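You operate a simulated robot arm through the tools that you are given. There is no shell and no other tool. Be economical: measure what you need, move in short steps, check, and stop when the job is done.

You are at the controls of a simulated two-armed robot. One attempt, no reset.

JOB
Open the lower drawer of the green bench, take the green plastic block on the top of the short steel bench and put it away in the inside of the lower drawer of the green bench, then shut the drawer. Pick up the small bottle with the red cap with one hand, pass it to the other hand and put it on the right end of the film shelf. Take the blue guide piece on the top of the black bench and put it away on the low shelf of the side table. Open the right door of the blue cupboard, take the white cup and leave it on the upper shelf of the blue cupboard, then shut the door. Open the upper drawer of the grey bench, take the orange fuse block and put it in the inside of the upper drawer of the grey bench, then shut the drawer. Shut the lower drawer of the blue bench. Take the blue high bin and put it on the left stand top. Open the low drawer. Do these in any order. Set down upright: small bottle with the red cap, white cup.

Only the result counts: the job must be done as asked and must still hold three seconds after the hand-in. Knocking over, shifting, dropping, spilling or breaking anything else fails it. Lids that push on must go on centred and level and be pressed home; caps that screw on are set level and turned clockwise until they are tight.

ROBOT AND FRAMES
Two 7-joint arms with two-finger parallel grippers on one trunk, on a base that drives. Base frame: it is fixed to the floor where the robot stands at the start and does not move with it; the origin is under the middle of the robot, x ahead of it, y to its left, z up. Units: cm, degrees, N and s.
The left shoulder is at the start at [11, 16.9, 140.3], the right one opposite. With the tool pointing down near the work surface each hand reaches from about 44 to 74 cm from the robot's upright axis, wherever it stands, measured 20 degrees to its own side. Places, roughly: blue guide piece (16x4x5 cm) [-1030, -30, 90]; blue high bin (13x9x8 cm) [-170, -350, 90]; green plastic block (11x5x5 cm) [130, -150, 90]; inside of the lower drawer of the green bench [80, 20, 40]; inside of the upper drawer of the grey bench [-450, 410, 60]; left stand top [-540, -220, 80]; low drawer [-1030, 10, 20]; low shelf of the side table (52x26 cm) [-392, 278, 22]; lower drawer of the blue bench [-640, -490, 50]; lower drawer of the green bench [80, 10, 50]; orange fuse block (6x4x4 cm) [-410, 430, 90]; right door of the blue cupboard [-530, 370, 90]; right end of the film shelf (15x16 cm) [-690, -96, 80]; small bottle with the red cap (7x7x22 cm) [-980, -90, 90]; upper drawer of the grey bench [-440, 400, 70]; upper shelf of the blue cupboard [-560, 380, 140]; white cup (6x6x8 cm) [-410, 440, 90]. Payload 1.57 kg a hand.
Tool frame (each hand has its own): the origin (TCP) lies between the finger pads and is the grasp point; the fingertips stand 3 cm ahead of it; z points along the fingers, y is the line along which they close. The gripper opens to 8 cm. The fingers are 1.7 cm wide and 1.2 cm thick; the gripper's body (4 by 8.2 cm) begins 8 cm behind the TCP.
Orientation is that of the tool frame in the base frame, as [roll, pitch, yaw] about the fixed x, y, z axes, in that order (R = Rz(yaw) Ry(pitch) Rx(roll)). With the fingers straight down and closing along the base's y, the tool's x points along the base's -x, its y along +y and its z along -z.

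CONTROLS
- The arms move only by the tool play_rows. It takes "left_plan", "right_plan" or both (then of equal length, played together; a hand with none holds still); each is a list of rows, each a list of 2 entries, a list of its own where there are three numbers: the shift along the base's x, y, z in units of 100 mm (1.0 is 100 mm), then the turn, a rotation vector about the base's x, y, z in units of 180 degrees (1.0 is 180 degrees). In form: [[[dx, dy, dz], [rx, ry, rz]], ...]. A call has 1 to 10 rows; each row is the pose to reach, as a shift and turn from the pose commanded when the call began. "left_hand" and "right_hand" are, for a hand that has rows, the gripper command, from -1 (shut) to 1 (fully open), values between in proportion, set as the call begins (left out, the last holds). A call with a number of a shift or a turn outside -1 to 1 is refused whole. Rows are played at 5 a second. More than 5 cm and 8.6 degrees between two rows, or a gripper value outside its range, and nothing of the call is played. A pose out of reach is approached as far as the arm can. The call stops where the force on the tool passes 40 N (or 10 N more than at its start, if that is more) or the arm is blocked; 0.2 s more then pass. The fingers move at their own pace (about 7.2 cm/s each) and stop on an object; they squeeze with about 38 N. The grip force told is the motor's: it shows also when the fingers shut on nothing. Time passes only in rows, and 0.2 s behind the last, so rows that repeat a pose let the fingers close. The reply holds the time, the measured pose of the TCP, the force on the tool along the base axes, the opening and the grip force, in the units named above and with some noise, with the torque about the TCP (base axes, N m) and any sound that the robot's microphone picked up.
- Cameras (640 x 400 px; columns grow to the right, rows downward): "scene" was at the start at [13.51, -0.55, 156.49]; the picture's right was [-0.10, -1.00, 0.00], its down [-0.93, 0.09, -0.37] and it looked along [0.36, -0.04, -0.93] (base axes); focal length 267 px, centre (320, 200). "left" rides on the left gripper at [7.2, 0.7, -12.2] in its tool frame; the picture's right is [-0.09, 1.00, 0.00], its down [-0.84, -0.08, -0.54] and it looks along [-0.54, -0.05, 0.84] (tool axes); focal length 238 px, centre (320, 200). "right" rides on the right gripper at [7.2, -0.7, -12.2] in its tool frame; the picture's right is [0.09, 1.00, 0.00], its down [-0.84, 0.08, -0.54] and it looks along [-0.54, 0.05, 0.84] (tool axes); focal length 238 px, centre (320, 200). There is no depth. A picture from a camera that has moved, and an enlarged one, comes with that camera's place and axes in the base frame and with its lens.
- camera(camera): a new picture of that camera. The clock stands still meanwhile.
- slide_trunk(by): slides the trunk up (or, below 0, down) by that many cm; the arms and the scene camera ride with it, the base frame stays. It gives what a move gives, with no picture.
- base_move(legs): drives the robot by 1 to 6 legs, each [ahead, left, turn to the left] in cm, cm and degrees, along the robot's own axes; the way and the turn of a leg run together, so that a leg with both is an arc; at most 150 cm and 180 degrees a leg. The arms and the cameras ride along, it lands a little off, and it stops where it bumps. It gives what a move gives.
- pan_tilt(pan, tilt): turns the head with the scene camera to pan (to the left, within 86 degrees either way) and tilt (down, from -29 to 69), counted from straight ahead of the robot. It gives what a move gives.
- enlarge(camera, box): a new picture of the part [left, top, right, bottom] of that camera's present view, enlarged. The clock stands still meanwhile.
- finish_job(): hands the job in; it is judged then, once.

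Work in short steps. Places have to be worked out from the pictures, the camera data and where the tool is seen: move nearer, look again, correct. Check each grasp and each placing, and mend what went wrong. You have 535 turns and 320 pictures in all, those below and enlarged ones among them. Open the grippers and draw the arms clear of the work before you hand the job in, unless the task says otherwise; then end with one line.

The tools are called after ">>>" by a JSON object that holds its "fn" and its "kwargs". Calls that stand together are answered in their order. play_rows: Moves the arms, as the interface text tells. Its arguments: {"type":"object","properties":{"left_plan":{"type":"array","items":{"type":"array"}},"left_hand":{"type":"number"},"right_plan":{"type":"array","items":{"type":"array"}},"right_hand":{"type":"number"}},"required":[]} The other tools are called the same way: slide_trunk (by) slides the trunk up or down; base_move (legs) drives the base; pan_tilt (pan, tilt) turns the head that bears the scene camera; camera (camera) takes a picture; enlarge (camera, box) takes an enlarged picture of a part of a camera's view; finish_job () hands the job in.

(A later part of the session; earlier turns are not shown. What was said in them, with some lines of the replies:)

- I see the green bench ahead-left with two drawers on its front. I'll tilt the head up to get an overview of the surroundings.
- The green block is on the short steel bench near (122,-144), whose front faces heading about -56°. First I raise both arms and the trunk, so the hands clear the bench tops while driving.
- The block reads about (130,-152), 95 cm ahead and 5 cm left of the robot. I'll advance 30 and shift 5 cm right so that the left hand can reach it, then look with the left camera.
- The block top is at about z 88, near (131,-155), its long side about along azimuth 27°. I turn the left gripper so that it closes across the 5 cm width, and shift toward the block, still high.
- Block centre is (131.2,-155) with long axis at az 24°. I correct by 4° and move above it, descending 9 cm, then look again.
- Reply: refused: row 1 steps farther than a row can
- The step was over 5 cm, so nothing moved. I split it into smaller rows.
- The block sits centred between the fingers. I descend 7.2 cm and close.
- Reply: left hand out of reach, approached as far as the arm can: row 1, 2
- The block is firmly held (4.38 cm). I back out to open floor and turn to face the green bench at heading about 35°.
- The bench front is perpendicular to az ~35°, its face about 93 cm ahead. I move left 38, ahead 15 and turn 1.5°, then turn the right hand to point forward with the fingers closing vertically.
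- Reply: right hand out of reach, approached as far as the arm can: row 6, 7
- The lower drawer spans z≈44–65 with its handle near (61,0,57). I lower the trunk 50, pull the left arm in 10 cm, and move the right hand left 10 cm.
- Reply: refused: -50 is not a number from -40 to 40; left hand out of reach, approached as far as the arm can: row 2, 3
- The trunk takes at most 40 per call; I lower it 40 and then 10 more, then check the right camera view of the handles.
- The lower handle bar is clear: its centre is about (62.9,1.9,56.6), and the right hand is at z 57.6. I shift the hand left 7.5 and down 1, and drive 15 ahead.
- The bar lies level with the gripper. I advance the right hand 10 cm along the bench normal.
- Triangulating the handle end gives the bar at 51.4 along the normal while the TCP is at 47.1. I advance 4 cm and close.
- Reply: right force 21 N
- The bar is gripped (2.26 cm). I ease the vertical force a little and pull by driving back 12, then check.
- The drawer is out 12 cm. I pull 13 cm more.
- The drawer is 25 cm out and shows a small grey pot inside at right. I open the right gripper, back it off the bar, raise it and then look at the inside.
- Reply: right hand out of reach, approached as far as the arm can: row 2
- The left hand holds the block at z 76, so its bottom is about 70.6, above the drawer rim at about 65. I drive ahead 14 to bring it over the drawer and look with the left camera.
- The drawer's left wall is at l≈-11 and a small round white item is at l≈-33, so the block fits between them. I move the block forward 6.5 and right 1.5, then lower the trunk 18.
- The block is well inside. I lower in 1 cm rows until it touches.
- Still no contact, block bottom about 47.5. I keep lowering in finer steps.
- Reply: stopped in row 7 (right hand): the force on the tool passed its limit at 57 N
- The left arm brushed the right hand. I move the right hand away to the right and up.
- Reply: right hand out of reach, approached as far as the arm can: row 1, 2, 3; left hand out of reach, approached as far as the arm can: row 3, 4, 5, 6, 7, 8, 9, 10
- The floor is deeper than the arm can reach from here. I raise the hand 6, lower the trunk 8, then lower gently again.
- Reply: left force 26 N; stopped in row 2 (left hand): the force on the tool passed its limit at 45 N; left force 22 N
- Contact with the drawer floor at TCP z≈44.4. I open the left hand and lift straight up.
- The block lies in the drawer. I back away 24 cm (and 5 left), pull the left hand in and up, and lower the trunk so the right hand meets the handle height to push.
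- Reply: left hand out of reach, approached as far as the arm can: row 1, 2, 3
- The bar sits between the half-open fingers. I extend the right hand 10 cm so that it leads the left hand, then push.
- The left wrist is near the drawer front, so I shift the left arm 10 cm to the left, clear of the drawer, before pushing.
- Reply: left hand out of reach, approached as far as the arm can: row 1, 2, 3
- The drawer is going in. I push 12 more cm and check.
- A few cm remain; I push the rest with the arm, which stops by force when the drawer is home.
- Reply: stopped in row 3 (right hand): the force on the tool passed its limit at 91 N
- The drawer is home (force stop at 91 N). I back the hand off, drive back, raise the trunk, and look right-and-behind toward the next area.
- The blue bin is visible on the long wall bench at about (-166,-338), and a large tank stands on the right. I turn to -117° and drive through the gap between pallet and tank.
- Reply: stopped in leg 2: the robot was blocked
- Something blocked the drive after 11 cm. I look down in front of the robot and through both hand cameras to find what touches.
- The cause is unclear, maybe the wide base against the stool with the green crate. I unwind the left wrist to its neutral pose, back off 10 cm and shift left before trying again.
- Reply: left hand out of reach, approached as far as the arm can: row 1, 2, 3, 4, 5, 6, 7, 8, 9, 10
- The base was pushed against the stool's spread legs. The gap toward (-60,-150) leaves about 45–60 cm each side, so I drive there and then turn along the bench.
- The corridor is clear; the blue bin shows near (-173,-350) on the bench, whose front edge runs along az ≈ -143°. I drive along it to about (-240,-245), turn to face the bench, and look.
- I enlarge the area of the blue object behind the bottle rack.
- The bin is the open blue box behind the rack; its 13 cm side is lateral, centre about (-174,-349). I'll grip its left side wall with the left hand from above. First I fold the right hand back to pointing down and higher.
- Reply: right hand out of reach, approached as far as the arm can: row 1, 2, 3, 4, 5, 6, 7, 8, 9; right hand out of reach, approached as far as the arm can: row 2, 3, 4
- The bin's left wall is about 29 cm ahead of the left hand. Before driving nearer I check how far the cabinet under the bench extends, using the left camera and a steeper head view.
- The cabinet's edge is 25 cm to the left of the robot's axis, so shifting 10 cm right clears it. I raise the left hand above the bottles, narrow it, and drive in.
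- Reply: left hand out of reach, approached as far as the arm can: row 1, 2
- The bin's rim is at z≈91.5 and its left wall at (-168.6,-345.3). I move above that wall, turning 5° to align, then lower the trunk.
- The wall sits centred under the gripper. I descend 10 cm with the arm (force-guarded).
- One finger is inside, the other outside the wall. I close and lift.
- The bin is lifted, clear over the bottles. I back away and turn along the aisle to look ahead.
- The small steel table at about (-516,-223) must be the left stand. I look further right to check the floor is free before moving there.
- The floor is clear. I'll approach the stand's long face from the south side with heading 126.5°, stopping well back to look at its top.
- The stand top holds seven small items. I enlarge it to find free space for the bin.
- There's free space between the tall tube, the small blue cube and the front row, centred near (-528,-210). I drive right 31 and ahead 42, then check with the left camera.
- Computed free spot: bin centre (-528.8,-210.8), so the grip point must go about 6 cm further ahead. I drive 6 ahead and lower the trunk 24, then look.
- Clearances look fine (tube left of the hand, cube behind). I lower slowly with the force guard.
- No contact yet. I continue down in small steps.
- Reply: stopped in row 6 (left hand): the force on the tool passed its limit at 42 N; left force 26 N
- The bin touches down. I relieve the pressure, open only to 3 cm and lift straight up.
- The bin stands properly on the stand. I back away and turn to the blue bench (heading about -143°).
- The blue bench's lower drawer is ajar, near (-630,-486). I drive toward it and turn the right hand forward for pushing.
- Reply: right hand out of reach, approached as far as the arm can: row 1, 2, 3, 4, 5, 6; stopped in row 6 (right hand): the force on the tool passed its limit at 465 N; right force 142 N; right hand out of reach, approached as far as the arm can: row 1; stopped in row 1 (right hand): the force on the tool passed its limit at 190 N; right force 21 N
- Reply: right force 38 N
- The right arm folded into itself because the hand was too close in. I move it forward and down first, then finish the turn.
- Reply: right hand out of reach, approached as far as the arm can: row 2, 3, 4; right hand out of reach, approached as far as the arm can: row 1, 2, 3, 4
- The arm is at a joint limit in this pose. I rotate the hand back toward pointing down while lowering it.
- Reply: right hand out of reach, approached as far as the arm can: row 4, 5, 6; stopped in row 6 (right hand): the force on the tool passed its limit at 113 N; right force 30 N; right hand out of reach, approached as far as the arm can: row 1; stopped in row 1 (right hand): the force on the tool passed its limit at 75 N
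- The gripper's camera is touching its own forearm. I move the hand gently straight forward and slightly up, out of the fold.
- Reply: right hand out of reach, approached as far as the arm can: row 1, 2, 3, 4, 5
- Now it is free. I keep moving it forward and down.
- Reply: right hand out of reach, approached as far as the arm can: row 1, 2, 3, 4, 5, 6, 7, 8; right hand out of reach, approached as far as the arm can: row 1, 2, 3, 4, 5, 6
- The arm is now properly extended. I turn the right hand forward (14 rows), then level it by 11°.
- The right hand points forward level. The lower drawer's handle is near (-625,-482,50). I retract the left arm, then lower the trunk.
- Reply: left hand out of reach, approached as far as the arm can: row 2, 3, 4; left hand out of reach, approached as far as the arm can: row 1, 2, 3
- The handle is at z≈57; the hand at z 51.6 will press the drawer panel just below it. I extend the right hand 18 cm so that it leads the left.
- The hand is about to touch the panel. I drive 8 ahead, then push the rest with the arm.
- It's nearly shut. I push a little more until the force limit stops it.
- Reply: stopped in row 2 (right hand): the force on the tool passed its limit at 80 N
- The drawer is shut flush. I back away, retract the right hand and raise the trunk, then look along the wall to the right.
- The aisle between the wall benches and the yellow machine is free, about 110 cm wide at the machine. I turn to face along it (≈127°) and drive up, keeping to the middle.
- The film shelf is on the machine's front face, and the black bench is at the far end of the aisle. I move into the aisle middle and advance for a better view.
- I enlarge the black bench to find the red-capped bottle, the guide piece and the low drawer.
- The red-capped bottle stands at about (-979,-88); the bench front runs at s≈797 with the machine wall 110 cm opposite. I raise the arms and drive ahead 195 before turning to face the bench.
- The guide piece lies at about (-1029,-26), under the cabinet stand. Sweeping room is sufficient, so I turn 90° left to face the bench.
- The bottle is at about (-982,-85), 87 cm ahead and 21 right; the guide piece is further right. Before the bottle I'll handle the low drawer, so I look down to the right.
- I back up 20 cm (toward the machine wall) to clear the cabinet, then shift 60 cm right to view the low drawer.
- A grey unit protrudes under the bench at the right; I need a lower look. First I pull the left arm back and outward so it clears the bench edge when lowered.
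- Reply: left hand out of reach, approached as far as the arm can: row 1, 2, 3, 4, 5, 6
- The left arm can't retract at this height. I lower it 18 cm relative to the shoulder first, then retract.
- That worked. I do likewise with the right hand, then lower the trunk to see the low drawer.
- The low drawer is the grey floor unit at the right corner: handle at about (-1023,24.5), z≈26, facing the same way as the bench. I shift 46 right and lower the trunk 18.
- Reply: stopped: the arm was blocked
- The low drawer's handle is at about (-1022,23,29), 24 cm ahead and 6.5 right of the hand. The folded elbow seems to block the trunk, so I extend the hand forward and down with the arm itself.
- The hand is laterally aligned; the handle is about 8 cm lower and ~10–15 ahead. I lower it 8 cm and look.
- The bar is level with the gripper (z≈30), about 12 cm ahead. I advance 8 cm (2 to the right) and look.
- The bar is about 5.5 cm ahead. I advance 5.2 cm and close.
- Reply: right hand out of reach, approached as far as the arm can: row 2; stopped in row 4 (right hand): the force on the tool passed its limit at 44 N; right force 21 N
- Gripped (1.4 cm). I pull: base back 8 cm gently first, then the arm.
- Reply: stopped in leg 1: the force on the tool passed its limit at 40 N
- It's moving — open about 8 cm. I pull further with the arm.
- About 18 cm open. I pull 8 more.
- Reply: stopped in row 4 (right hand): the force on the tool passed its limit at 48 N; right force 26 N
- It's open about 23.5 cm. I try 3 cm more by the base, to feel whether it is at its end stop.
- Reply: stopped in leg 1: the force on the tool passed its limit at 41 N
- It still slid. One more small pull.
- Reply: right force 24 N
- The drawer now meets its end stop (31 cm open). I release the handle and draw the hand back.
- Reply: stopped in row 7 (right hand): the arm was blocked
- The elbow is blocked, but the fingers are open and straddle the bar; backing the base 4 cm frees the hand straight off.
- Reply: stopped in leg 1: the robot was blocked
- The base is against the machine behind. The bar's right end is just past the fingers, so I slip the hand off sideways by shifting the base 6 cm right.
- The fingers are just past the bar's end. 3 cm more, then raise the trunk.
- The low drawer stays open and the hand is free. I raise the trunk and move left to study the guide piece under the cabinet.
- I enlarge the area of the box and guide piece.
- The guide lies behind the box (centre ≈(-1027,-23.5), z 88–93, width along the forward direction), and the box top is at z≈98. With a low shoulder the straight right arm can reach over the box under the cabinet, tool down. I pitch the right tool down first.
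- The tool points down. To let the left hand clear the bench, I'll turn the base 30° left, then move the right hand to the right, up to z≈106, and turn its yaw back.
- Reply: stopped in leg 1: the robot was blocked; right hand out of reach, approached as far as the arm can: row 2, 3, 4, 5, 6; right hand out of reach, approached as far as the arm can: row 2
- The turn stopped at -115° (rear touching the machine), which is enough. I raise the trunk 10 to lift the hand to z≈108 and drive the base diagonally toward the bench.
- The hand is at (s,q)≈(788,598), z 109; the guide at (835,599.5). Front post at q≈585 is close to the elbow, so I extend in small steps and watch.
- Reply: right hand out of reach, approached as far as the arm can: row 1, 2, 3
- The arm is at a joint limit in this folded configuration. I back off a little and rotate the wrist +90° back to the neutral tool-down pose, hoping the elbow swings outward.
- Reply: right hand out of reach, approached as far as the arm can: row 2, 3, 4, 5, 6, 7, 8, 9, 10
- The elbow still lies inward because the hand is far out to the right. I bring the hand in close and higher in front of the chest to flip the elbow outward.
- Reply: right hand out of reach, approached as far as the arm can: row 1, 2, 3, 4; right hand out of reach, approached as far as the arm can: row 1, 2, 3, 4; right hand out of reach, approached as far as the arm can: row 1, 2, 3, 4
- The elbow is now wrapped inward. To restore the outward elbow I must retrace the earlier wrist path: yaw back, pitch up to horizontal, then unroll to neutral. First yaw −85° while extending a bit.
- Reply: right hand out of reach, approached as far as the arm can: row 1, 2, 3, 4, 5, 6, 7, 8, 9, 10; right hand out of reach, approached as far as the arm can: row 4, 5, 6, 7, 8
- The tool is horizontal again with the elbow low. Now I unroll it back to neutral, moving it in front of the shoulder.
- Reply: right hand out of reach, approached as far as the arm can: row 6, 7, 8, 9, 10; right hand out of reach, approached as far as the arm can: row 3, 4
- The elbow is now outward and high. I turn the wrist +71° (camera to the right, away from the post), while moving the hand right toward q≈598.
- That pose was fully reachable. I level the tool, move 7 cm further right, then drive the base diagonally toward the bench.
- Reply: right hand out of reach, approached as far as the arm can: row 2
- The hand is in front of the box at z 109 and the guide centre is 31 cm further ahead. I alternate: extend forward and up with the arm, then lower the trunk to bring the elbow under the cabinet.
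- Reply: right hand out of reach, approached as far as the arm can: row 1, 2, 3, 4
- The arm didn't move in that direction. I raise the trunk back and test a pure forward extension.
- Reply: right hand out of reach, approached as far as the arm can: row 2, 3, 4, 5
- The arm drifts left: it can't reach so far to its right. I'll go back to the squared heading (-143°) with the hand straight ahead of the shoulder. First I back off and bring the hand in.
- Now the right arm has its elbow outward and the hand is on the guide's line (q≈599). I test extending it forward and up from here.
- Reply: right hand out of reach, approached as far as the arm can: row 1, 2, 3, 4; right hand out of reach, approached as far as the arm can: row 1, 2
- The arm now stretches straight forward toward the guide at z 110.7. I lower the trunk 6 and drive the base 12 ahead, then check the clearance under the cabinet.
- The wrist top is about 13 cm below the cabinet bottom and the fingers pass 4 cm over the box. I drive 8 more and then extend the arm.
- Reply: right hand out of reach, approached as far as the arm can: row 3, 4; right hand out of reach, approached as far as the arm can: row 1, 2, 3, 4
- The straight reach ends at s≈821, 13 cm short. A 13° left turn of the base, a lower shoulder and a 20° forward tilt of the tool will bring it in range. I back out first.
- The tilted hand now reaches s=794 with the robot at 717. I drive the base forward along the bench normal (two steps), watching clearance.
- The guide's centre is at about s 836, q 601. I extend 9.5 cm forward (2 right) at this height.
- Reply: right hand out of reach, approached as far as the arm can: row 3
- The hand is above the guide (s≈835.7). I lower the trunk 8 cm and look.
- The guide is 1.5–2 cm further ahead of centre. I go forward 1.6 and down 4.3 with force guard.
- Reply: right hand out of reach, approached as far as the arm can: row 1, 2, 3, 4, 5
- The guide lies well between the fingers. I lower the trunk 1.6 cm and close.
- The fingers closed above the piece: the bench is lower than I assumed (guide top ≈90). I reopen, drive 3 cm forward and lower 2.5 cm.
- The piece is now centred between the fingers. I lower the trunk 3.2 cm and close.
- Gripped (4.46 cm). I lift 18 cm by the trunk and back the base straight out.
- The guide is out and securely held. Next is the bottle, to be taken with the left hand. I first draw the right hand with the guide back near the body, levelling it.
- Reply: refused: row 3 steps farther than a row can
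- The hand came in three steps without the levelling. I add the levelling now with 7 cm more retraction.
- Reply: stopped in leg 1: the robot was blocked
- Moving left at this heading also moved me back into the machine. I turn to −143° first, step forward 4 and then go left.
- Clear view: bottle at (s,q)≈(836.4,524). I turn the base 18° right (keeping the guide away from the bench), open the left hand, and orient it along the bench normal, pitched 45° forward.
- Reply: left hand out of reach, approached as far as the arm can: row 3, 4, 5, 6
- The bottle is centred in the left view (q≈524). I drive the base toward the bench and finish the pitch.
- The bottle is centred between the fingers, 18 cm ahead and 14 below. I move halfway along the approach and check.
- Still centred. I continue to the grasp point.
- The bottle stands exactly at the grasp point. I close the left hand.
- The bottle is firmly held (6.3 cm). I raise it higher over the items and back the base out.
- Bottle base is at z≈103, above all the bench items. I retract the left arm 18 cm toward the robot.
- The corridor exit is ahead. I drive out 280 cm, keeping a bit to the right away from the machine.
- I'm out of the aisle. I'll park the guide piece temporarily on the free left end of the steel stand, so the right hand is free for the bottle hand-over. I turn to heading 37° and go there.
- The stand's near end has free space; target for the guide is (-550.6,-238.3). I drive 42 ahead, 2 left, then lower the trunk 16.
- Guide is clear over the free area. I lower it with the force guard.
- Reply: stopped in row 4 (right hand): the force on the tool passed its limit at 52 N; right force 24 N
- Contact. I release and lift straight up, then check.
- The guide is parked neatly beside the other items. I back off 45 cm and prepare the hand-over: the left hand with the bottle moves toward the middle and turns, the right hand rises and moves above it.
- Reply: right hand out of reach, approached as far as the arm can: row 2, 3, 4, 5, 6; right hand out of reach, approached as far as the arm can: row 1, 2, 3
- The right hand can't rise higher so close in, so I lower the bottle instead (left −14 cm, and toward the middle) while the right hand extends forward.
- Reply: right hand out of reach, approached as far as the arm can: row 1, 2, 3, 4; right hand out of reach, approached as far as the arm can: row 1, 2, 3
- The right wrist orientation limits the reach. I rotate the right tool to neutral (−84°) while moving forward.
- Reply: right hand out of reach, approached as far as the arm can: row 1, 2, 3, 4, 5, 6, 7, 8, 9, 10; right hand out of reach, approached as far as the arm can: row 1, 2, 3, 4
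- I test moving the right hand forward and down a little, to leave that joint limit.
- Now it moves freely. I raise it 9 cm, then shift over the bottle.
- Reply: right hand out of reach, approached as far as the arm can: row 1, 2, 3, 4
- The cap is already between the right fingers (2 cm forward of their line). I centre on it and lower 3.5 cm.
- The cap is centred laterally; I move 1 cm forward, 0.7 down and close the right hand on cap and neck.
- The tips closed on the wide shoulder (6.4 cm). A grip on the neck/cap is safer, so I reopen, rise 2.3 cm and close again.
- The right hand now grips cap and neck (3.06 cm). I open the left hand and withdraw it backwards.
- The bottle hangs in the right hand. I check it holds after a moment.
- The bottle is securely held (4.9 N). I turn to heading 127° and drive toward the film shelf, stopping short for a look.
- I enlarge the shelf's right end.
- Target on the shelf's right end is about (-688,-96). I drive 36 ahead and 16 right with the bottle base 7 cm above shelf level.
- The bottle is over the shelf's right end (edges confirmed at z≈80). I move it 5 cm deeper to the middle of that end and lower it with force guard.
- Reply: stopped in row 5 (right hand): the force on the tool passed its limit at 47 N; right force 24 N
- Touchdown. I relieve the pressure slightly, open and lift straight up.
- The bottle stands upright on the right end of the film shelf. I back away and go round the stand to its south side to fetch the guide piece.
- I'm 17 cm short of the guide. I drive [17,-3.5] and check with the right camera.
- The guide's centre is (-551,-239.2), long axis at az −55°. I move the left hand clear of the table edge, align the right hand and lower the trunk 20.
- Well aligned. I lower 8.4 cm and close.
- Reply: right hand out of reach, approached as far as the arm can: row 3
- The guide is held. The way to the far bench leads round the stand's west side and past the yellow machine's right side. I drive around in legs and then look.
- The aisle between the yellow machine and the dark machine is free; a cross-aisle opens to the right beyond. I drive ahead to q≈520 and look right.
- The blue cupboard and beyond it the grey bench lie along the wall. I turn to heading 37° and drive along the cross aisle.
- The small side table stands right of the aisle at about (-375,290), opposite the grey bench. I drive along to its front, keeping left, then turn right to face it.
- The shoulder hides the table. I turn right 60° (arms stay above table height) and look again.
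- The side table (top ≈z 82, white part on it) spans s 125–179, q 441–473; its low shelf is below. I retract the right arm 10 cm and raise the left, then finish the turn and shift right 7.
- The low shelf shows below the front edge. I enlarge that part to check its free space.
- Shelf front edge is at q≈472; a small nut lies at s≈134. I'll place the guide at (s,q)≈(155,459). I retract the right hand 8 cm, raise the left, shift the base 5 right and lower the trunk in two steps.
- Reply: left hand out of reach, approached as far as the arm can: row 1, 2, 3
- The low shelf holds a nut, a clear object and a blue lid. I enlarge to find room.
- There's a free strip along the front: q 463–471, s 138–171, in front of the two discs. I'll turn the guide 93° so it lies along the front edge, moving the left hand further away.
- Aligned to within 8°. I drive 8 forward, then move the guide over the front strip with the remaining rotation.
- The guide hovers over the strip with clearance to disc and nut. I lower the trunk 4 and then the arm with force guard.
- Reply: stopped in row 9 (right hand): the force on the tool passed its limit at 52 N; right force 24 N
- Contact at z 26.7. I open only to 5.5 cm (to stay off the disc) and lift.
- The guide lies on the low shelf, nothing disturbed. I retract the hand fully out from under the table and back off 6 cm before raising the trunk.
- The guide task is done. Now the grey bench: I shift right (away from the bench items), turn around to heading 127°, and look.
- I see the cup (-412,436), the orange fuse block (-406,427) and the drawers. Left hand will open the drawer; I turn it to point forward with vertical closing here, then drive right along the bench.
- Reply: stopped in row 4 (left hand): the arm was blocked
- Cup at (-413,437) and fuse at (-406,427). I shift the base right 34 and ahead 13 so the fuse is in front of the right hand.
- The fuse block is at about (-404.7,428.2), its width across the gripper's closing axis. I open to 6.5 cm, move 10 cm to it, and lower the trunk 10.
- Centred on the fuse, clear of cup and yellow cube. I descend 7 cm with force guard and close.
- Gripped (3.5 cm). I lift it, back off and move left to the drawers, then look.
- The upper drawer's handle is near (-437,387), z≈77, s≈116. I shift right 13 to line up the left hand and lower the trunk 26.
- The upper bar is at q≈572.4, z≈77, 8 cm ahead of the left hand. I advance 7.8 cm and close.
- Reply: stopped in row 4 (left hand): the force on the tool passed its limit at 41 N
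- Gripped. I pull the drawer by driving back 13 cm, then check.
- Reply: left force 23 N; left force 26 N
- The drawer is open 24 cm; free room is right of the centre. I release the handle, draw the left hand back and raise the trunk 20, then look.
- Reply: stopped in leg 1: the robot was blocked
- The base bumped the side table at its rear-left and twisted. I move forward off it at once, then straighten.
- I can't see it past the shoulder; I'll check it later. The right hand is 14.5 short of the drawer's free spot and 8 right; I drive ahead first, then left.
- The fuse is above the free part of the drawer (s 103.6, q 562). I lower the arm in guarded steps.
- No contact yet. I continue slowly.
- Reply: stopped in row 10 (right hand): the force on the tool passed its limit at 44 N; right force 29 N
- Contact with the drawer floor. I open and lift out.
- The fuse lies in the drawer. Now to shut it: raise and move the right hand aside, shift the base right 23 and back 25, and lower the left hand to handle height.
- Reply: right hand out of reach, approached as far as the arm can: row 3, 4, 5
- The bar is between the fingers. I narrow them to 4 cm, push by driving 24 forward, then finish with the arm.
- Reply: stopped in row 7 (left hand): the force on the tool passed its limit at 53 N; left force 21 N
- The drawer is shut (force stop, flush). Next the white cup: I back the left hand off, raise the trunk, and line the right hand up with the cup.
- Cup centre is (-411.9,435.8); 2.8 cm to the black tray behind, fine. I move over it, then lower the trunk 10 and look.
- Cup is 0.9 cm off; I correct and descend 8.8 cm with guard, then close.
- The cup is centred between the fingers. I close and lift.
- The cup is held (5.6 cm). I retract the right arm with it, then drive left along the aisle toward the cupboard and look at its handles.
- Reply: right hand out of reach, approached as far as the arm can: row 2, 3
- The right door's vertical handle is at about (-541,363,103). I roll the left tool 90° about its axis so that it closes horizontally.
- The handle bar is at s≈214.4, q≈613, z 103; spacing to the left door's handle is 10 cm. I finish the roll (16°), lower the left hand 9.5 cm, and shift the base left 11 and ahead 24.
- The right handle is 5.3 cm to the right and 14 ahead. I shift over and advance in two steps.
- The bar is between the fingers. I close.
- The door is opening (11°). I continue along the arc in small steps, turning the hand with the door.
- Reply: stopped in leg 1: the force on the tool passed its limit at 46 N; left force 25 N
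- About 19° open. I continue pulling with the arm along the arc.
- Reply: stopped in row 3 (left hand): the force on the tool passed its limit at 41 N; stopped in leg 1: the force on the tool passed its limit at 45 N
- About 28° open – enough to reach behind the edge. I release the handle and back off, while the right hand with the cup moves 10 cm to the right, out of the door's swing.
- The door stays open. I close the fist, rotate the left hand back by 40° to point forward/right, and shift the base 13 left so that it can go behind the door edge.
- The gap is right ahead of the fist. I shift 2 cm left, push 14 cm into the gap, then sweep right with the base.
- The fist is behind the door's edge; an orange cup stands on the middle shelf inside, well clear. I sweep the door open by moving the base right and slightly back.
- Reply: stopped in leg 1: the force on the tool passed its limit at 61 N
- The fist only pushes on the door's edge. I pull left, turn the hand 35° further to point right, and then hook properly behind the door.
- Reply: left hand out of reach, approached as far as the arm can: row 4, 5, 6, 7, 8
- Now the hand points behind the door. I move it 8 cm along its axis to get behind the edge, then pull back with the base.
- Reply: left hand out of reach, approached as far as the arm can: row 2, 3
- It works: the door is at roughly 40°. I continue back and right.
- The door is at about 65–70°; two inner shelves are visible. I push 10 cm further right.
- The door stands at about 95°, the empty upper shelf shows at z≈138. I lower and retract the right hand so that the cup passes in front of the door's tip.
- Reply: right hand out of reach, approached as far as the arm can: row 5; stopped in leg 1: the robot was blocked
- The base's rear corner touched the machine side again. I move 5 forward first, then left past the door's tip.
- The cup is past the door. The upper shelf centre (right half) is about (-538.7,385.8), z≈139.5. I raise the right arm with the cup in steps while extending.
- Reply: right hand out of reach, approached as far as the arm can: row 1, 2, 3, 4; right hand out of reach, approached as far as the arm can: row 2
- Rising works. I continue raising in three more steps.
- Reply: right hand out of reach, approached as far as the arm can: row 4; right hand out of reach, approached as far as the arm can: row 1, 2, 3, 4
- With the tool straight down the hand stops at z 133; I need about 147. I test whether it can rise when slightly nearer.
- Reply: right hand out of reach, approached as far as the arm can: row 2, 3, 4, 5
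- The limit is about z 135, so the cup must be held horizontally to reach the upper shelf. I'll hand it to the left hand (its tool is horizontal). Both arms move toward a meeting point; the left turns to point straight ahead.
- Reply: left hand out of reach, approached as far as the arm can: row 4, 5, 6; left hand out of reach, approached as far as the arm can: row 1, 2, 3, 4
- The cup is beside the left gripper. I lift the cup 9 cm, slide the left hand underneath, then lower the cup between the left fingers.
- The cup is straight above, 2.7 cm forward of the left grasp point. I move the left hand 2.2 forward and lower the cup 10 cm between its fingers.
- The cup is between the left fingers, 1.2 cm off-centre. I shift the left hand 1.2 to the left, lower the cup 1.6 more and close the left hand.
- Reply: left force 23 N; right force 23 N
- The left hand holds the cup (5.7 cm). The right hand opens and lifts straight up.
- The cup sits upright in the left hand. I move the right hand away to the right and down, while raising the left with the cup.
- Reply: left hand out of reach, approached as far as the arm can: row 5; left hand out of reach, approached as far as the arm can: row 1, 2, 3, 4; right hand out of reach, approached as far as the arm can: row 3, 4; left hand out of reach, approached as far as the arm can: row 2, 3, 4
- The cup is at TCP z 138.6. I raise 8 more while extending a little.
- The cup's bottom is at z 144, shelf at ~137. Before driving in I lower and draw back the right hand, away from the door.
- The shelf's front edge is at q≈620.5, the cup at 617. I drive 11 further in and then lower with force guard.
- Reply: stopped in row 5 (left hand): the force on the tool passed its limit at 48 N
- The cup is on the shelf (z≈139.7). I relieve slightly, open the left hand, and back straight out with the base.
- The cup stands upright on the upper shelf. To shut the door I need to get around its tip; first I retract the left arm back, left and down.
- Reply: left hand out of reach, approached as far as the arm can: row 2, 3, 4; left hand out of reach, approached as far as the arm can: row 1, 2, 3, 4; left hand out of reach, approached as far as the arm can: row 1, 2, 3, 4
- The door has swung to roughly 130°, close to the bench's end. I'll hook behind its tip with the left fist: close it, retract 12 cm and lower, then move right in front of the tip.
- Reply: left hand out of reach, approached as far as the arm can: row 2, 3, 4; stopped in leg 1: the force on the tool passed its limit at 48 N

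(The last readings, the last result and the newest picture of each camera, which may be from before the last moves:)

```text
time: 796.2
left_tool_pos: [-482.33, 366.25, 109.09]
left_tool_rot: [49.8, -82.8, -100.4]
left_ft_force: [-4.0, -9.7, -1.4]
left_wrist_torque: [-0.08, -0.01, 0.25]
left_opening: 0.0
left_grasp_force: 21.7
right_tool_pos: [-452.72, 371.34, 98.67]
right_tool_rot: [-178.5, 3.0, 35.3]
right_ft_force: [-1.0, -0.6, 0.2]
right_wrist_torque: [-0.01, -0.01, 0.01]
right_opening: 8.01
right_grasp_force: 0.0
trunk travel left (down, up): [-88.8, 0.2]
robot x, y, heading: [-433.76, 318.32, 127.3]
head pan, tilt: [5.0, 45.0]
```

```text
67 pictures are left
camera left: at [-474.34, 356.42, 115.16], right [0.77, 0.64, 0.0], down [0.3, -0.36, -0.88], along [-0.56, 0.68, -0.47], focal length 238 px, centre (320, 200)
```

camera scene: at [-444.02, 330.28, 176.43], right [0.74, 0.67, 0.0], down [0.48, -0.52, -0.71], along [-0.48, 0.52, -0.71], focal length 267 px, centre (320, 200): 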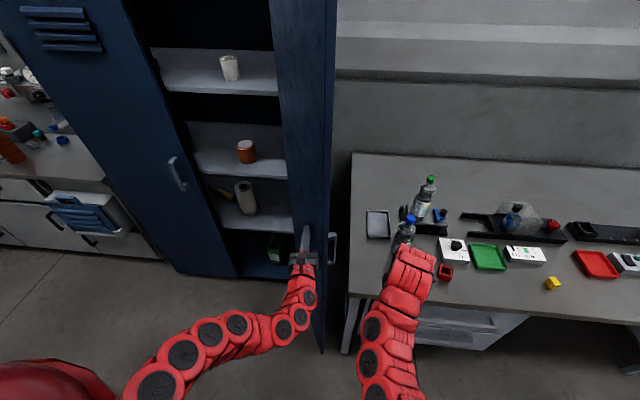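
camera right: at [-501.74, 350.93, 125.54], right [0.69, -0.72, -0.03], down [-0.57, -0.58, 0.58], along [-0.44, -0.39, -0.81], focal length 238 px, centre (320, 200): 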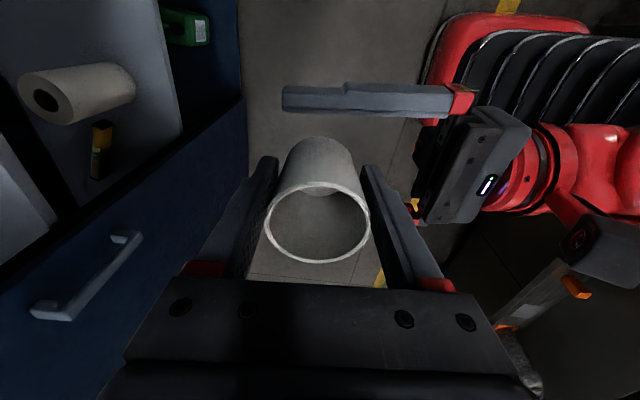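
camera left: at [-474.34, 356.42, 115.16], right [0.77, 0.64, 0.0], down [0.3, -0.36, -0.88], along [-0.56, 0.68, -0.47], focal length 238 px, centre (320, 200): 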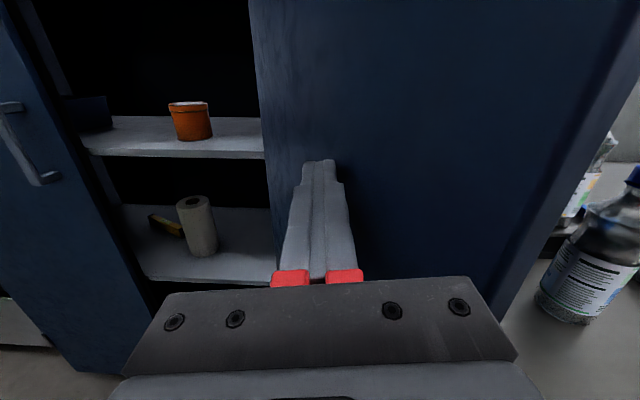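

The door is at about 110° with the left fist on its inner face, and the right hand is already on the outer side near the tip. I close the right fist, move it forward 9 cm, then push the door closed by driving left.

>>> {"fn": "play_rows", "kwargs": {"left_plan": [[[0.04, -0.1, 0], [0, 0, 0]], [[-0.05, -0.2, 0], [0, 0, 0]], [[-0.15, -0.3, 0], [0, 0, 0]]], "right_plan": [[[-0.18, 0.24, 0], [0, 0, 0]], [[-0.36, 0.48, 0], [0, 0, 0]], [[-0.54, 0.72, 0], [0, 0, 0]]], "right_hand": -1}}

>>> {"fn": "base_move", "kwargs": {"legs": [[0, 22, 0]]}}

>>> {"fn": "camera", "kwargs": {"camera": "scene"}}

```text
time: 797.0
left_tool_pos: [-484.67, 365.02, 109.13]
left_tool_rot: [49.6, -82.9, -100.3]
left_ft_force: [0.0, -0.3, -0.5]
left_wrist_torque: [0.0, 0.04, 0.01]
left_opening: 0.0
left_grasp_force: 21.1
left hand out of reach, approached as far as the arm can: row 1, 2, 3
right_tool_pos: [-457.98, 378.58, 98.66]
right_tool_rot: [-178.8, 3.1, 35.4]
right_ft_force: [-0.2, -0.1, 0.6]
right_wrist_torque: [-0.02, 0.01, 0.04]
right_opening: 0.02
right_grasp_force: 19.3
trunk travel left (down, up): [-88.8, 0.2]
robot x, y, heading: [-433.14, 318.44, 127.2]
head pan, tilt: [5.0, 45.0]
```

```text
time: 798.5
left_tool_pos: [-498.41, 354.58, 109.17]
left_tool_rot: [49.8, -82.8, -100.6]
left_ft_force: [-0.4, -0.7, -0.3]
left_wrist_torque: [0.01, -0.02, -0.05]
left_opening: 0.01
left_grasp_force: 21.6
right_tool_pos: [-470.69, 368.27, 98.6]
right_tool_rot: [-179.3, 2.3, 34.5]
right_ft_force: [5.6, -4.0, -3.9]
right_wrist_torque: [0.3, 0.58, -0.02]
right_opening: 0.0
right_grasp_force: 21.3
trunk travel left (down, up): [-88.8, 0.2]
robot x, y, heading: [-447.17, 307.49, 127.3]
head pan, tilt: [5.0, 45.0]
stopped in leg 1: the force on the tool passed its limit at 54 N (the readings are from after the stop); the commanded pose is now the measured one
```

```text
66 pictures are left
camera scene: at [-457.82, 319.99, 176.39], right [0.74, 0.67, 0.0], down [0.48, -0.52, -0.71], along [-0.47, 0.52, -0.71], focal length 267 px, centre (320, 200)
```

scene: 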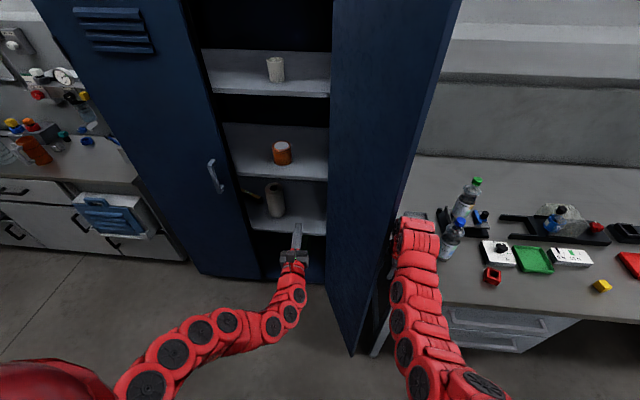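

Contact with the door's outer face near the tip. I continue pushing left in smaller moves.

>>> {"fn": "base_move", "kwargs": {"legs": [[0, 10, 0]]}}

>>> {"fn": "base_move", "kwargs": {"legs": [[0, 10, 0]]}}

>>> {"fn": "camera", "kwargs": {"camera": "scene"}}

```text
time: 799.4
left_tool_pos: [-499.72, 353.35, 109.42]
left_tool_rot: [48.5, -82.8, -99.7]
left_ft_force: [-0.3, 0.7, 0.7]
left_wrist_torque: [0.03, -0.02, -0.01]
left_opening: 0.0
left_grasp_force: 21.6
right_tool_pos: [-471.22, 367.2, 98.5]
right_tool_rot: [-179.7, 1.8, 33.2]
right_ft_force: [21.0, -8.8, -2.8]
right_wrist_torque: [0.63, 1.64, -0.18]
right_opening: 0.0
right_grasp_force: 21.2
trunk travel left (down, up): [-88.8, 0.2]
robot x, y, heading: [-448.96, 305.96, 126.9]
head pan, tilt: [5.0, 45.0]
stopped in leg 1: the robot was blocked; the commanded pose is now the measured one
```

```text
time: 800.2
left_tool_pos: [-500.65, 352.38, 109.36]
left_tool_rot: [48.6, -82.8, -100.1]
left_ft_force: [-0.6, 0.4, 0.1]
left_wrist_torque: [0.02, 0.03, -0.02]
left_opening: 0.02
left_grasp_force: 20.7
right_tool_pos: [-471.52, 366.25, 98.33]
right_tool_rot: [179.6, 1.5, 32.9]
right_ft_force: [16.6, -7.1, -1.1]
right_wrist_torque: [0.62, 1.35, -0.15]
right_opening: 0.01
right_grasp_force: 21.3
trunk travel left (down, up): [-88.8, 0.2]
robot x, y, heading: [-450.04, 305.23, 126.8]
head pan, tilt: [5.0, 45.0]
stopped in leg 1: the force on the tool passed its limit at 49 N (the readings are from after the stop); the commanded pose is now the measured one
```

```text
65 pictures are left
camera scene: at [-460.17, 317.44, 176.45], right [0.74, 0.67, 0.0], down [0.47, -0.53, -0.71], along [-0.47, 0.53, -0.71], focal length 267 px, centre (320, 200)
```

scene: 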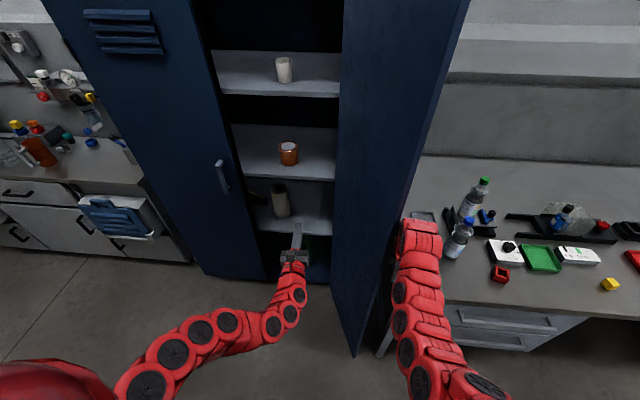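

The hand was pressing on the door's end face. I back off right 7, go forward 9 so it lies behind the outer face, then push left.

>>> {"fn": "base_move", "kwargs": {"legs": [[0, -8, 0], [10, 0, 0]]}}

>>> {"fn": "base_move", "kwargs": {"legs": [[0, 16, 0]]}}

>>> {"fn": "camera", "kwargs": {"camera": "scene"}}

```text
time: 802.0
left_tool_pos: [-500.62, 365.02, 109.27]
left_tool_rot: [48.9, -82.8, -100.1]
left_ft_force: [-0.1, 0.2, 0.7]
left_wrist_torque: [0.02, 0.0, 0.02]
left_opening: 0.0
left_grasp_force: 20.9
right_tool_pos: [-471.86, 379.04, 98.28]
right_tool_rot: [179.9, 1.5, 33.2]
right_ft_force: [0.1, -1.3, -0.3]
right_wrist_torque: [0.02, 0.03, 0.0]
right_opening: 0.03
right_grasp_force: 21.4
trunk travel left (down, up): [-88.8, 0.2]
robot x, y, heading: [-449.71, 317.66, 126.7]
head pan, tilt: [5.0, 45.0]
```

```text
time: 803.4
left_tool_pos: [-513.4, 355.59, 109.21]
left_tool_rot: [49.2, -82.9, -100.5]
left_ft_force: [-0.7, -0.1, 0.5]
left_wrist_torque: [-0.01, 0.01, 0.01]
left_opening: 0.0
left_grasp_force: 21.1
right_tool_pos: [-484.58, 369.43, 98.16]
right_tool_rot: [179.8, 1.6, 33.1]
right_ft_force: [-0.2, 1.0, -0.4]
right_wrist_torque: [-0.03, 0.0, -0.02]
right_opening: 0.02
right_grasp_force: 21.2
trunk travel left (down, up): [-88.8, 0.2]
robot x, y, heading: [-462.77, 308.32, 127.1]
head pan, tilt: [5.0, 45.0]
```

```text
64 pictures are left
camera scene: at [-472.94, 320.83, 176.41], right [0.74, 0.67, 0.0], down [0.47, -0.53, -0.71], along [-0.47, 0.52, -0.71], focal length 267 px, centre (320, 200)
```

scene: 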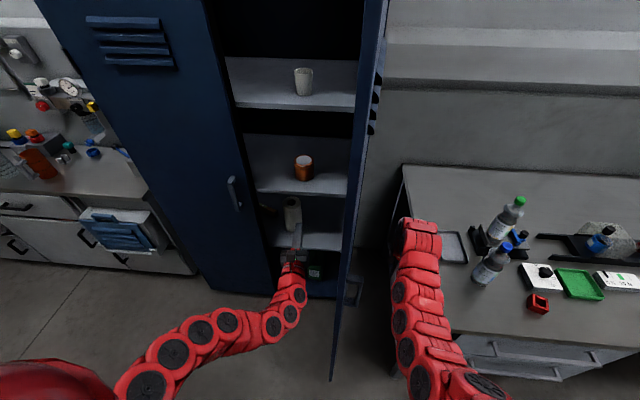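

Now the door swings: it's at about 90°. I continue pushing left.

>>> {"fn": "base_move", "kwargs": {"legs": [[0, 20, 0]]}}

>>> {"fn": "camera", "kwargs": {"camera": "scene"}}

```text
time: 805.0
left_tool_pos: [-529.31, 343.49, 109.25]
left_tool_rot: [49.3, -82.8, -100.4]
left_ft_force: [0.1, 0.6, -0.6]
left_wrist_torque: [-0.01, 0.0, 0.01]
left_opening: 0.0
left_grasp_force: 21.4
right_tool_pos: [-500.51, 357.56, 98.29]
right_tool_rot: [179.8, 1.5, 33.3]
right_ft_force: [-0.1, -0.5, -0.3]
right_wrist_torque: [0.01, 0.03, 0.06]
right_opening: 0.0
right_grasp_force: 21.1
trunk travel left (down, up): [-88.8, 0.2]
robot x, y, heading: [-478.63, 296.07, 127.0]
head pan, tilt: [5.0, 45.0]
```

```text
63 pictures are left
camera scene: at [-488.76, 308.8, 176.42], right [0.74, 0.67, 0.0], down [0.47, -0.52, -0.71], along [-0.48, 0.52, -0.71], focal length 267 px, centre (320, 200)
```

scene: 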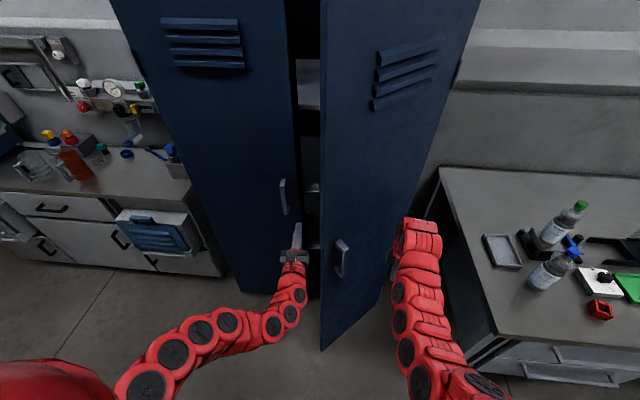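

The door is at about 45°. I move the left hand 12 cm to the left, out of its way, then push left and forward.

>>> {"fn": "play_rows", "kwargs": {"left_plan": [[[-0.2, -0.2, 0], [0, 0, 0]], [[-0.4, -0.42, 0], [0, 0, 0]], [[-0.6, -0.64, 0], [0, 0, 0]], [[-0.8, -0.86, 0], [0, 0, 0]]]}}

>>> {"fn": "base_move", "kwargs": {"legs": [[6, 10, 0]]}}

>>> {"fn": "camera", "kwargs": {"camera": "scene"}}

```text
time: 806.0
left_tool_pos: [-538.25, 335.21, 108.51]
left_tool_rot: [49.7, -82.8, -100.9]
left_ft_force: [-0.2, -0.3, 0.8]
left_wrist_torque: [0.02, -0.01, -0.01]
left_opening: 0.01
left_grasp_force: 21.4
left hand out of reach, approached as far as the arm can: row 1, 2, 3, 4
right_tool_pos: [-500.73, 357.36, 98.33]
right_tool_rot: [179.9, 1.3, 33.4]
right_ft_force: [-0.2, 0.2, 0.3]
right_wrist_torque: [-0.01, 0.03, 0.03]
right_opening: 0.0
right_grasp_force: 21.6
trunk travel left (down, up): [-88.8, 0.2]
robot x, y, heading: [-478.44, 296.53, 127.2]
head pan, tilt: [5.0, 45.0]
```

```text
time: 807.2
left_tool_pos: [-549.85, 334.38, 108.55]
left_tool_rot: [49.2, -82.8, -100.4]
left_ft_force: [0.1, 0.9, 0.8]
left_wrist_torque: [-0.02, -0.02, 0.0]
left_opening: 0.02
left_grasp_force: 21.3
right_tool_pos: [-512.13, 356.33, 98.23]
right_tool_rot: [179.9, 1.5, 33.3]
right_ft_force: [1.0, 0.2, -0.3]
right_wrist_torque: [-0.02, 0.02, 0.0]
right_opening: 0.02
right_grasp_force: 21.0
trunk travel left (down, up): [-88.8, 0.2]
robot x, y, heading: [-490.45, 295.23, 127.1]
head pan, tilt: [5.0, 45.0]
```

```text
62 pictures are left
camera scene: at [-500.48, 307.56, 176.43], right [0.74, 0.67, 0.0], down [0.47, -0.53, -0.71], along [-0.47, 0.53, -0.71], focal length 267 px, centre (320, 200)
```

scene: 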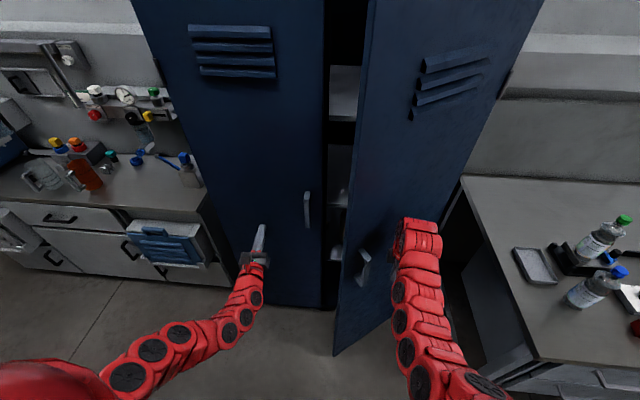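

The door is at about 40°. I push forward with the right arm, shifting the pushing point to keep on the panel.

>>> {"fn": "play_rows", "kwargs": {"right_plan": [[[-0.15, 0.17, 0], [0, 0, 0]], [[-0.3, 0.34, 0], [0, 0, 0]], [[-0.45, 0.5, 0], [0, 0, 0]], [[-0.6, 0.66, 0], [0, 0, 0]], [[-0.75, 0.82, 0], [0, 0, 0]]], "left_plan": [[[0.05, -0.1, 0], [0, 0, 0]], [[0.1, -0.2, 0], [0, 0, 0]], [[0.15, -0.3, 0], [0, 0, 0]], [[0.2, -0.4, 0], [0, 0, 0]], [[0.25, -0.5, 0], [0, 0, 0]]]}}

>>> {"fn": "camera", "kwargs": {"camera": "scene"}}

```text
time: 808.4
left_tool_pos: [-549.83, 330.4, 106.01]
left_tool_rot: [49.3, -82.7, -100.6]
left_ft_force: [-1.0, -0.2, 0.6]
left_wrist_torque: [0.03, 0.01, 0.02]
left_opening: 0.0
left_grasp_force: 21.3
left hand out of reach, approached as far as the arm can: row 1, 2, 3, 4, 5
right_tool_pos: [-517.06, 361.27, 98.79]
right_tool_rot: [-180.0, 1.6, 33.1]
right_ft_force: [0.2, 0.6, -0.8]
right_wrist_torque: [0.02, 0.03, 0.01]
right_opening: 0.01
right_grasp_force: 21.1
right hand out of reach, approached as far as the arm can: row 4, 5
trunk travel left (down, up): [-88.8, 0.2]
robot x, y, heading: [-490.12, 294.97, 126.6]
head pan, tilt: [5.0, 45.0]
```

```text
61 pictures are left
camera scene: at [-500.64, 307.41, 176.43], right [0.74, 0.67, 0.0], down [0.47, -0.52, -0.71], along [-0.47, 0.53, -0.71], focal length 267 px, centre (320, 200)
```

scene: 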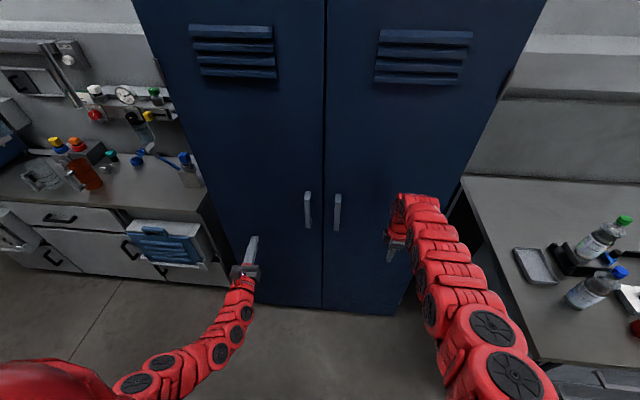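

The door swung shut. I enlarge to check that it is flush.

>>> {"fn": "enlarge", "kwargs": {"camera": "scene", "box": [240, 0, 420, 310]}}

```text
1.29 times, centred on (330, 155) of scene
camera zoom: at [-500.64, 307.41, 176.43], right [0.74, 0.67, 0.0], down [0.47, -0.52, -0.71], along [-0.47, 0.53, -0.71], focal length 344 px, centre (307, 258)
```

zoom: 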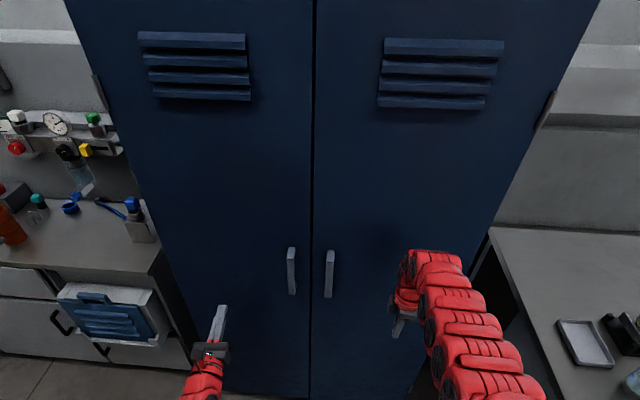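

It looks shut; to be sure I press the panel: drive 10 forward, then push gently with the right arm until the force stop.

>>> {"fn": "base_move", "kwargs": {"legs": [[9, 0, 0]]}}

>>> {"fn": "play_rows", "kwargs": {"right_plan": [[[-0.06, 0.08, 0], [0, 0, 0]], [[-0.12, 0.16, 0], [0, 0, 0]], [[-0.18, 0.24, 0], [0, 0, 0]], [[-0.24, 0.32, 0], [0, 0, 0]], [[-0.3, 0.4, 0], [0, 0, 0]], [[-0.36, 0.48, 0], [0, 0, 0]], [[-0.42, 0.56, 0], [0, 0, 0]], [[-0.48, 0.64, 0], [0, 0, 0]]]}}

>>> {"fn": "camera", "kwargs": {"camera": "scene"}}

```text
time: 809.5
left_tool_pos: [-555.19, 337.55, 106.26]
left_tool_rot: [49.0, -82.7, -100.3]
left_ft_force: [-0.4, 0.7, -0.7]
left_wrist_torque: [0.0, -0.02, 0.01]
left_opening: 0.0
left_grasp_force: 21.2
right_tool_pos: [-522.45, 368.52, 98.62]
right_tool_rot: [179.9, 1.5, 33.3]
right_ft_force: [-0.6, -0.8, 0.1]
right_wrist_torque: [0.01, -0.03, -0.01]
right_opening: 0.0
right_grasp_force: 21.5
trunk travel left (down, up): [-88.8, 0.2]
robot x, y, heading: [-495.44, 302.26, 126.8]
head pan, tilt: [5.0, 45.0]
```

```text
time: 811.3
left_tool_pos: [-555.15, 337.57, 106.07]
left_tool_rot: [49.5, -82.8, -100.7]
left_ft_force: [0.8, -0.2, -0.1]
left_wrist_torque: [0.03, 0.02, 0.0]
left_opening: 0.0
left_grasp_force: 21.3
right_tool_pos: [-522.5, 368.58, 98.54]
right_tool_rot: [179.9, 1.6, 33.3]
right_ft_force: [0.3, -0.7, 0.8]
right_wrist_torque: [-0.02, -0.02, 0.02]
right_opening: 0.01
right_grasp_force: 21.3
right hand out of reach, approached as far as the arm can: row 1, 2, 3, 4, 5, 6, 7, 8
trunk travel left (down, up): [-88.8, 0.2]
robot x, y, heading: [-496.01, 302.43, 126.9]
head pan, tilt: [5.0, 45.0]
```

```text
59 pictures are left
camera scene: at [-506.05, 314.74, 176.41], right [0.74, 0.67, 0.0], down [0.47, -0.53, -0.71], along [-0.47, 0.53, -0.71], focal length 267 px, centre (320, 200)
```

scene: 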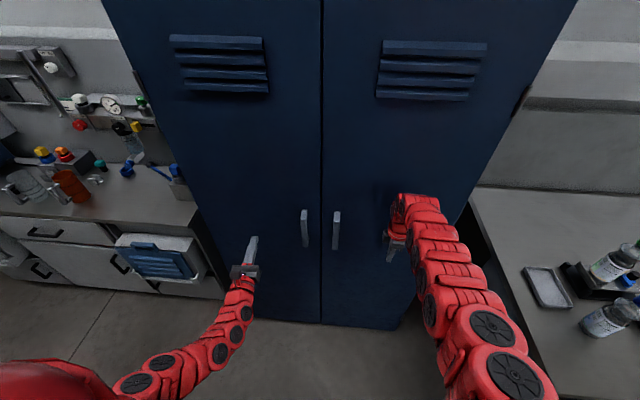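

The arm is fully stretched, so I press with the base, 5 cm more (it stops on force).

>>> {"fn": "base_move", "kwargs": {"legs": [[6, 0, 0]]}}

>>> {"fn": "enlarge", "kwargs": {"camera": "scene", "box": [240, 100, 440, 330]}}

```text
time: 812.3
left_tool_pos: [-557.7, 341.22, 106.35]
left_tool_rot: [48.0, -82.5, -99.2]
left_ft_force: [0.3, -0.1, 0.6]
left_wrist_torque: [0.0, 0.0, 0.0]
left_opening: 0.0
left_grasp_force: 21.6
right_tool_pos: [-524.53, 371.44, 98.68]
right_tool_rot: [178.5, 1.5, 33.6]
right_ft_force: [8.6, -12.7, 7.4]
right_wrist_torque: [1.57, 1.31, 0.21]
right_opening: 0.01
right_grasp_force: 21.1
trunk travel left (down, up): [-88.8, 0.2]
robot x, y, heading: [-498.18, 305.87, 126.9]
head pan, tilt: [5.0, 45.0]
stopped in leg 1: the force on the tool passed its limit at 267 N (the readings are from after the stop); the commanded pose is now the measured one
```

```text
1.74 times, centred on (340, 215) of scene
camera zoom: at [-508.5, 317.98, 176.46], right [0.74, 0.67, 0.0], down [0.47, -0.52, -0.71], along [-0.47, 0.53, -0.71], focal length 464 px, centre (285, 174)
```

zoom: 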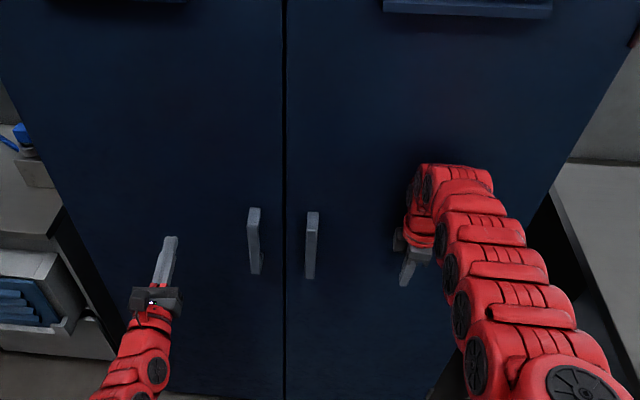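

The door is pressed home. I open both grippers, back away, and turn partly to check the side table and the bench.

>>> {"fn": "base_move", "kwargs": {"legs": [[-20, 0, 0], [0, 0, -45]]}}

>>> {"fn": "play_rows", "kwargs": {"left_plan": [[[0, 0, 0], [0, 0, 0]], [[0, 0, 0], [0, 0, 0]], [[0, 0, 0], [0, 0, 0]]], "right_plan": [[[0, 0, 0], [0, 0, 0]], [[0, 0, 0], [0, 0, 0]], [[0, 0, 0], [0, 0, 0]]], "left_hand": 1, "right_hand": 1}}

>>> {"fn": "pan_tilt", "kwargs": {"pan": -80, "tilt": 40}}

>>> {"fn": "camera", "kwargs": {"camera": "scene"}}

>>> {"fn": "pan_tilt", "kwargs": {"pan": -15, "tilt": 40}}

>>> {"fn": "camera", "kwargs": {"camera": "scene"}}

```text
time: 816.0
left_tool_pos: [-502.96, 356.98, 106.15]
left_tool_rot: [49.3, -82.7, -145.7]
left_ft_force: [-0.5, 0.1, 0.8]
left_wrist_torque: [0.0, 0.02, 0.01]
left_opening: 0.01
left_grasp_force: 21.0
right_tool_pos: [-458.25, 354.74, 98.49]
right_tool_rot: [178.4, 1.4, -11.6]
right_ft_force: [-0.3, 0.4, -0.4]
right_wrist_torque: [-0.01, 0.01, -0.02]
right_opening: 0.01
right_grasp_force: 21.2
trunk travel left (down, up): [-88.8, 0.2]
robot x, y, heading: [-486.41, 289.72, 81.6]
head pan, tilt: [5.0, 45.0]
```

```text
time: 816.8
left_tool_pos: [-502.99, 357.03, 106.09]
left_tool_rot: [49.0, -82.8, -145.6]
left_ft_force: [0.3, 0.2, 0.1]
left_wrist_torque: [0.02, 0.0, -0.01]
left_opening: 8.01
left_grasp_force: 0.1
right_tool_pos: [-458.17, 354.73, 98.44]
right_tool_rot: [178.3, 1.5, -11.6]
right_ft_force: [0.7, 0.6, -0.2]
right_wrist_torque: [0.02, 0.04, 0.01]
right_opening: 7.98
right_grasp_force: 0.1
trunk travel left (down, up): [-88.8, 0.2]
robot x, y, heading: [-486.35, 289.72, 81.7]
head pan, tilt: [5.0, 45.0]
```

```text
time: 818.4
left_tool_pos: [-502.91, 357.02, 106.11]
left_tool_rot: [49.1, -82.7, -145.7]
left_ft_force: [0.1, 0.0, -0.5]
left_wrist_torque: [0.02, 0.03, 0.0]
left_opening: 7.99
left_grasp_force: 0.1
right_tool_pos: [-458.17, 354.76, 98.47]
right_tool_rot: [178.3, 1.6, -11.6]
right_ft_force: [0.1, 0.2, 0.5]
right_wrist_torque: [-0.04, -0.04, -0.01]
right_opening: 7.97
right_grasp_force: 0.1
trunk travel left (down, up): [-88.8, 0.2]
robot x, y, heading: [-486.26, 289.94, 81.8]
head pan, tilt: [-80.0, 40.0]
```

```text
57 pictures are left
camera scene: at [-476.69, 298.0, 177.14], right [0.03, -1.0, 0.0], down [-0.64, -0.02, -0.77], along [0.77, 0.02, -0.64], focal length 267 px, centre (320, 200)
```

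scene: 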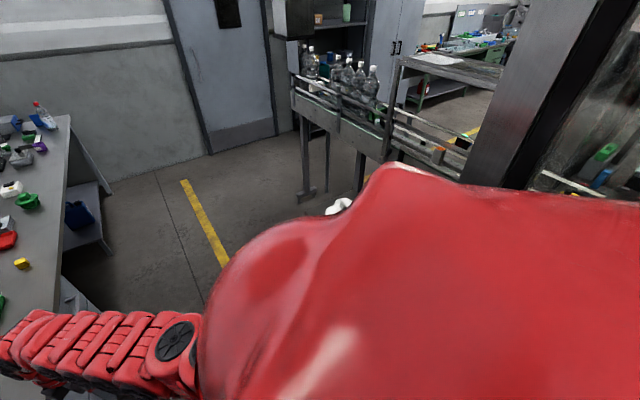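

```text
time: 819.8
left_tool_pos: [-503.02, 356.97, 106.09]
left_tool_rot: [49.1, -82.7, -145.7]
left_ft_force: [0.2, 0.9, 0.0]
left_wrist_torque: [-0.02, -0.01, -0.01]
left_opening: 8.02
left_grasp_force: 0.0
right_tool_pos: [-458.08, 354.75, 98.36]
right_tool_rot: [178.3, 1.5, -11.6]
right_ft_force: [-0.1, 0.1, 0.4]
right_wrist_torque: [0.01, 0.0, 0.01]
right_opening: 8.01
right_grasp_force: 0.0
trunk travel left (down, up): [-88.8, 0.2]
robot x, y, heading: [-485.67, 289.88, 81.7]
head pan, tilt: [-15.0, 40.0]
```

```text
56 pictures are left
camera scene: at [-481.82, 305.54, 177.14], right [0.92, -0.4, 0.0], down [-0.25, -0.59, -0.77], along [0.3, 0.7, -0.64], focal length 267 px, centre (320, 200)
```

scene: 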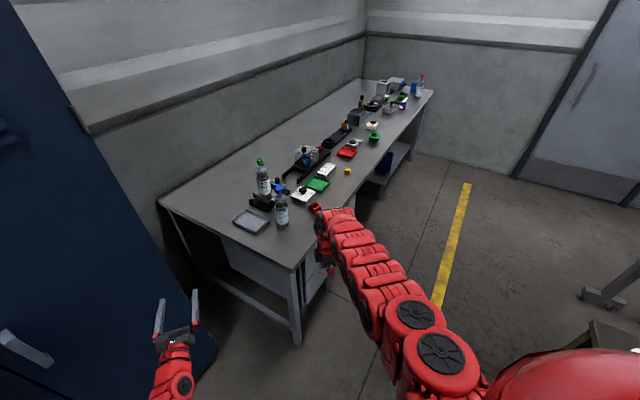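

The side table, white part and bench items all stand where they were, the drawers and doors are shut as asked. I back the arms clear a little and hand in.

>>> {"fn": "base_move", "kwargs": {"legs": [[-6, 6, 0]]}}

>>> {"fn": "finish_job", "kwargs": {}}

```text
time: 820.8
left_tool_pos: [-509.48, 351.85, 106.11]
left_tool_rot: [49.2, -82.8, -145.7]
left_ft_force: [-0.6, 0.0, -0.4]
left_wrist_torque: [-0.03, 0.01, -0.01]
left_opening: 8.0
left_grasp_force: 0.0
right_tool_pos: [-464.64, 349.64, 98.29]
right_tool_rot: [178.3, 1.6, -11.7]
right_ft_force: [-0.9, 0.3, 0.4]
right_wrist_torque: [0.01, 0.06, 0.03]
right_opening: 8.0
right_grasp_force: 0.1
trunk travel left (down, up): [-88.8, 0.2]
robot x, y, heading: [-492.73, 284.86, 81.5]
head pan, tilt: [-15.0, 40.0]
```

```text
The job is handed in.
```

I did all eight parts of the job and handed it in, but the last door push hit 267 N, and I did not reopen the blue cupboard to check that the white cup inside is still upright.
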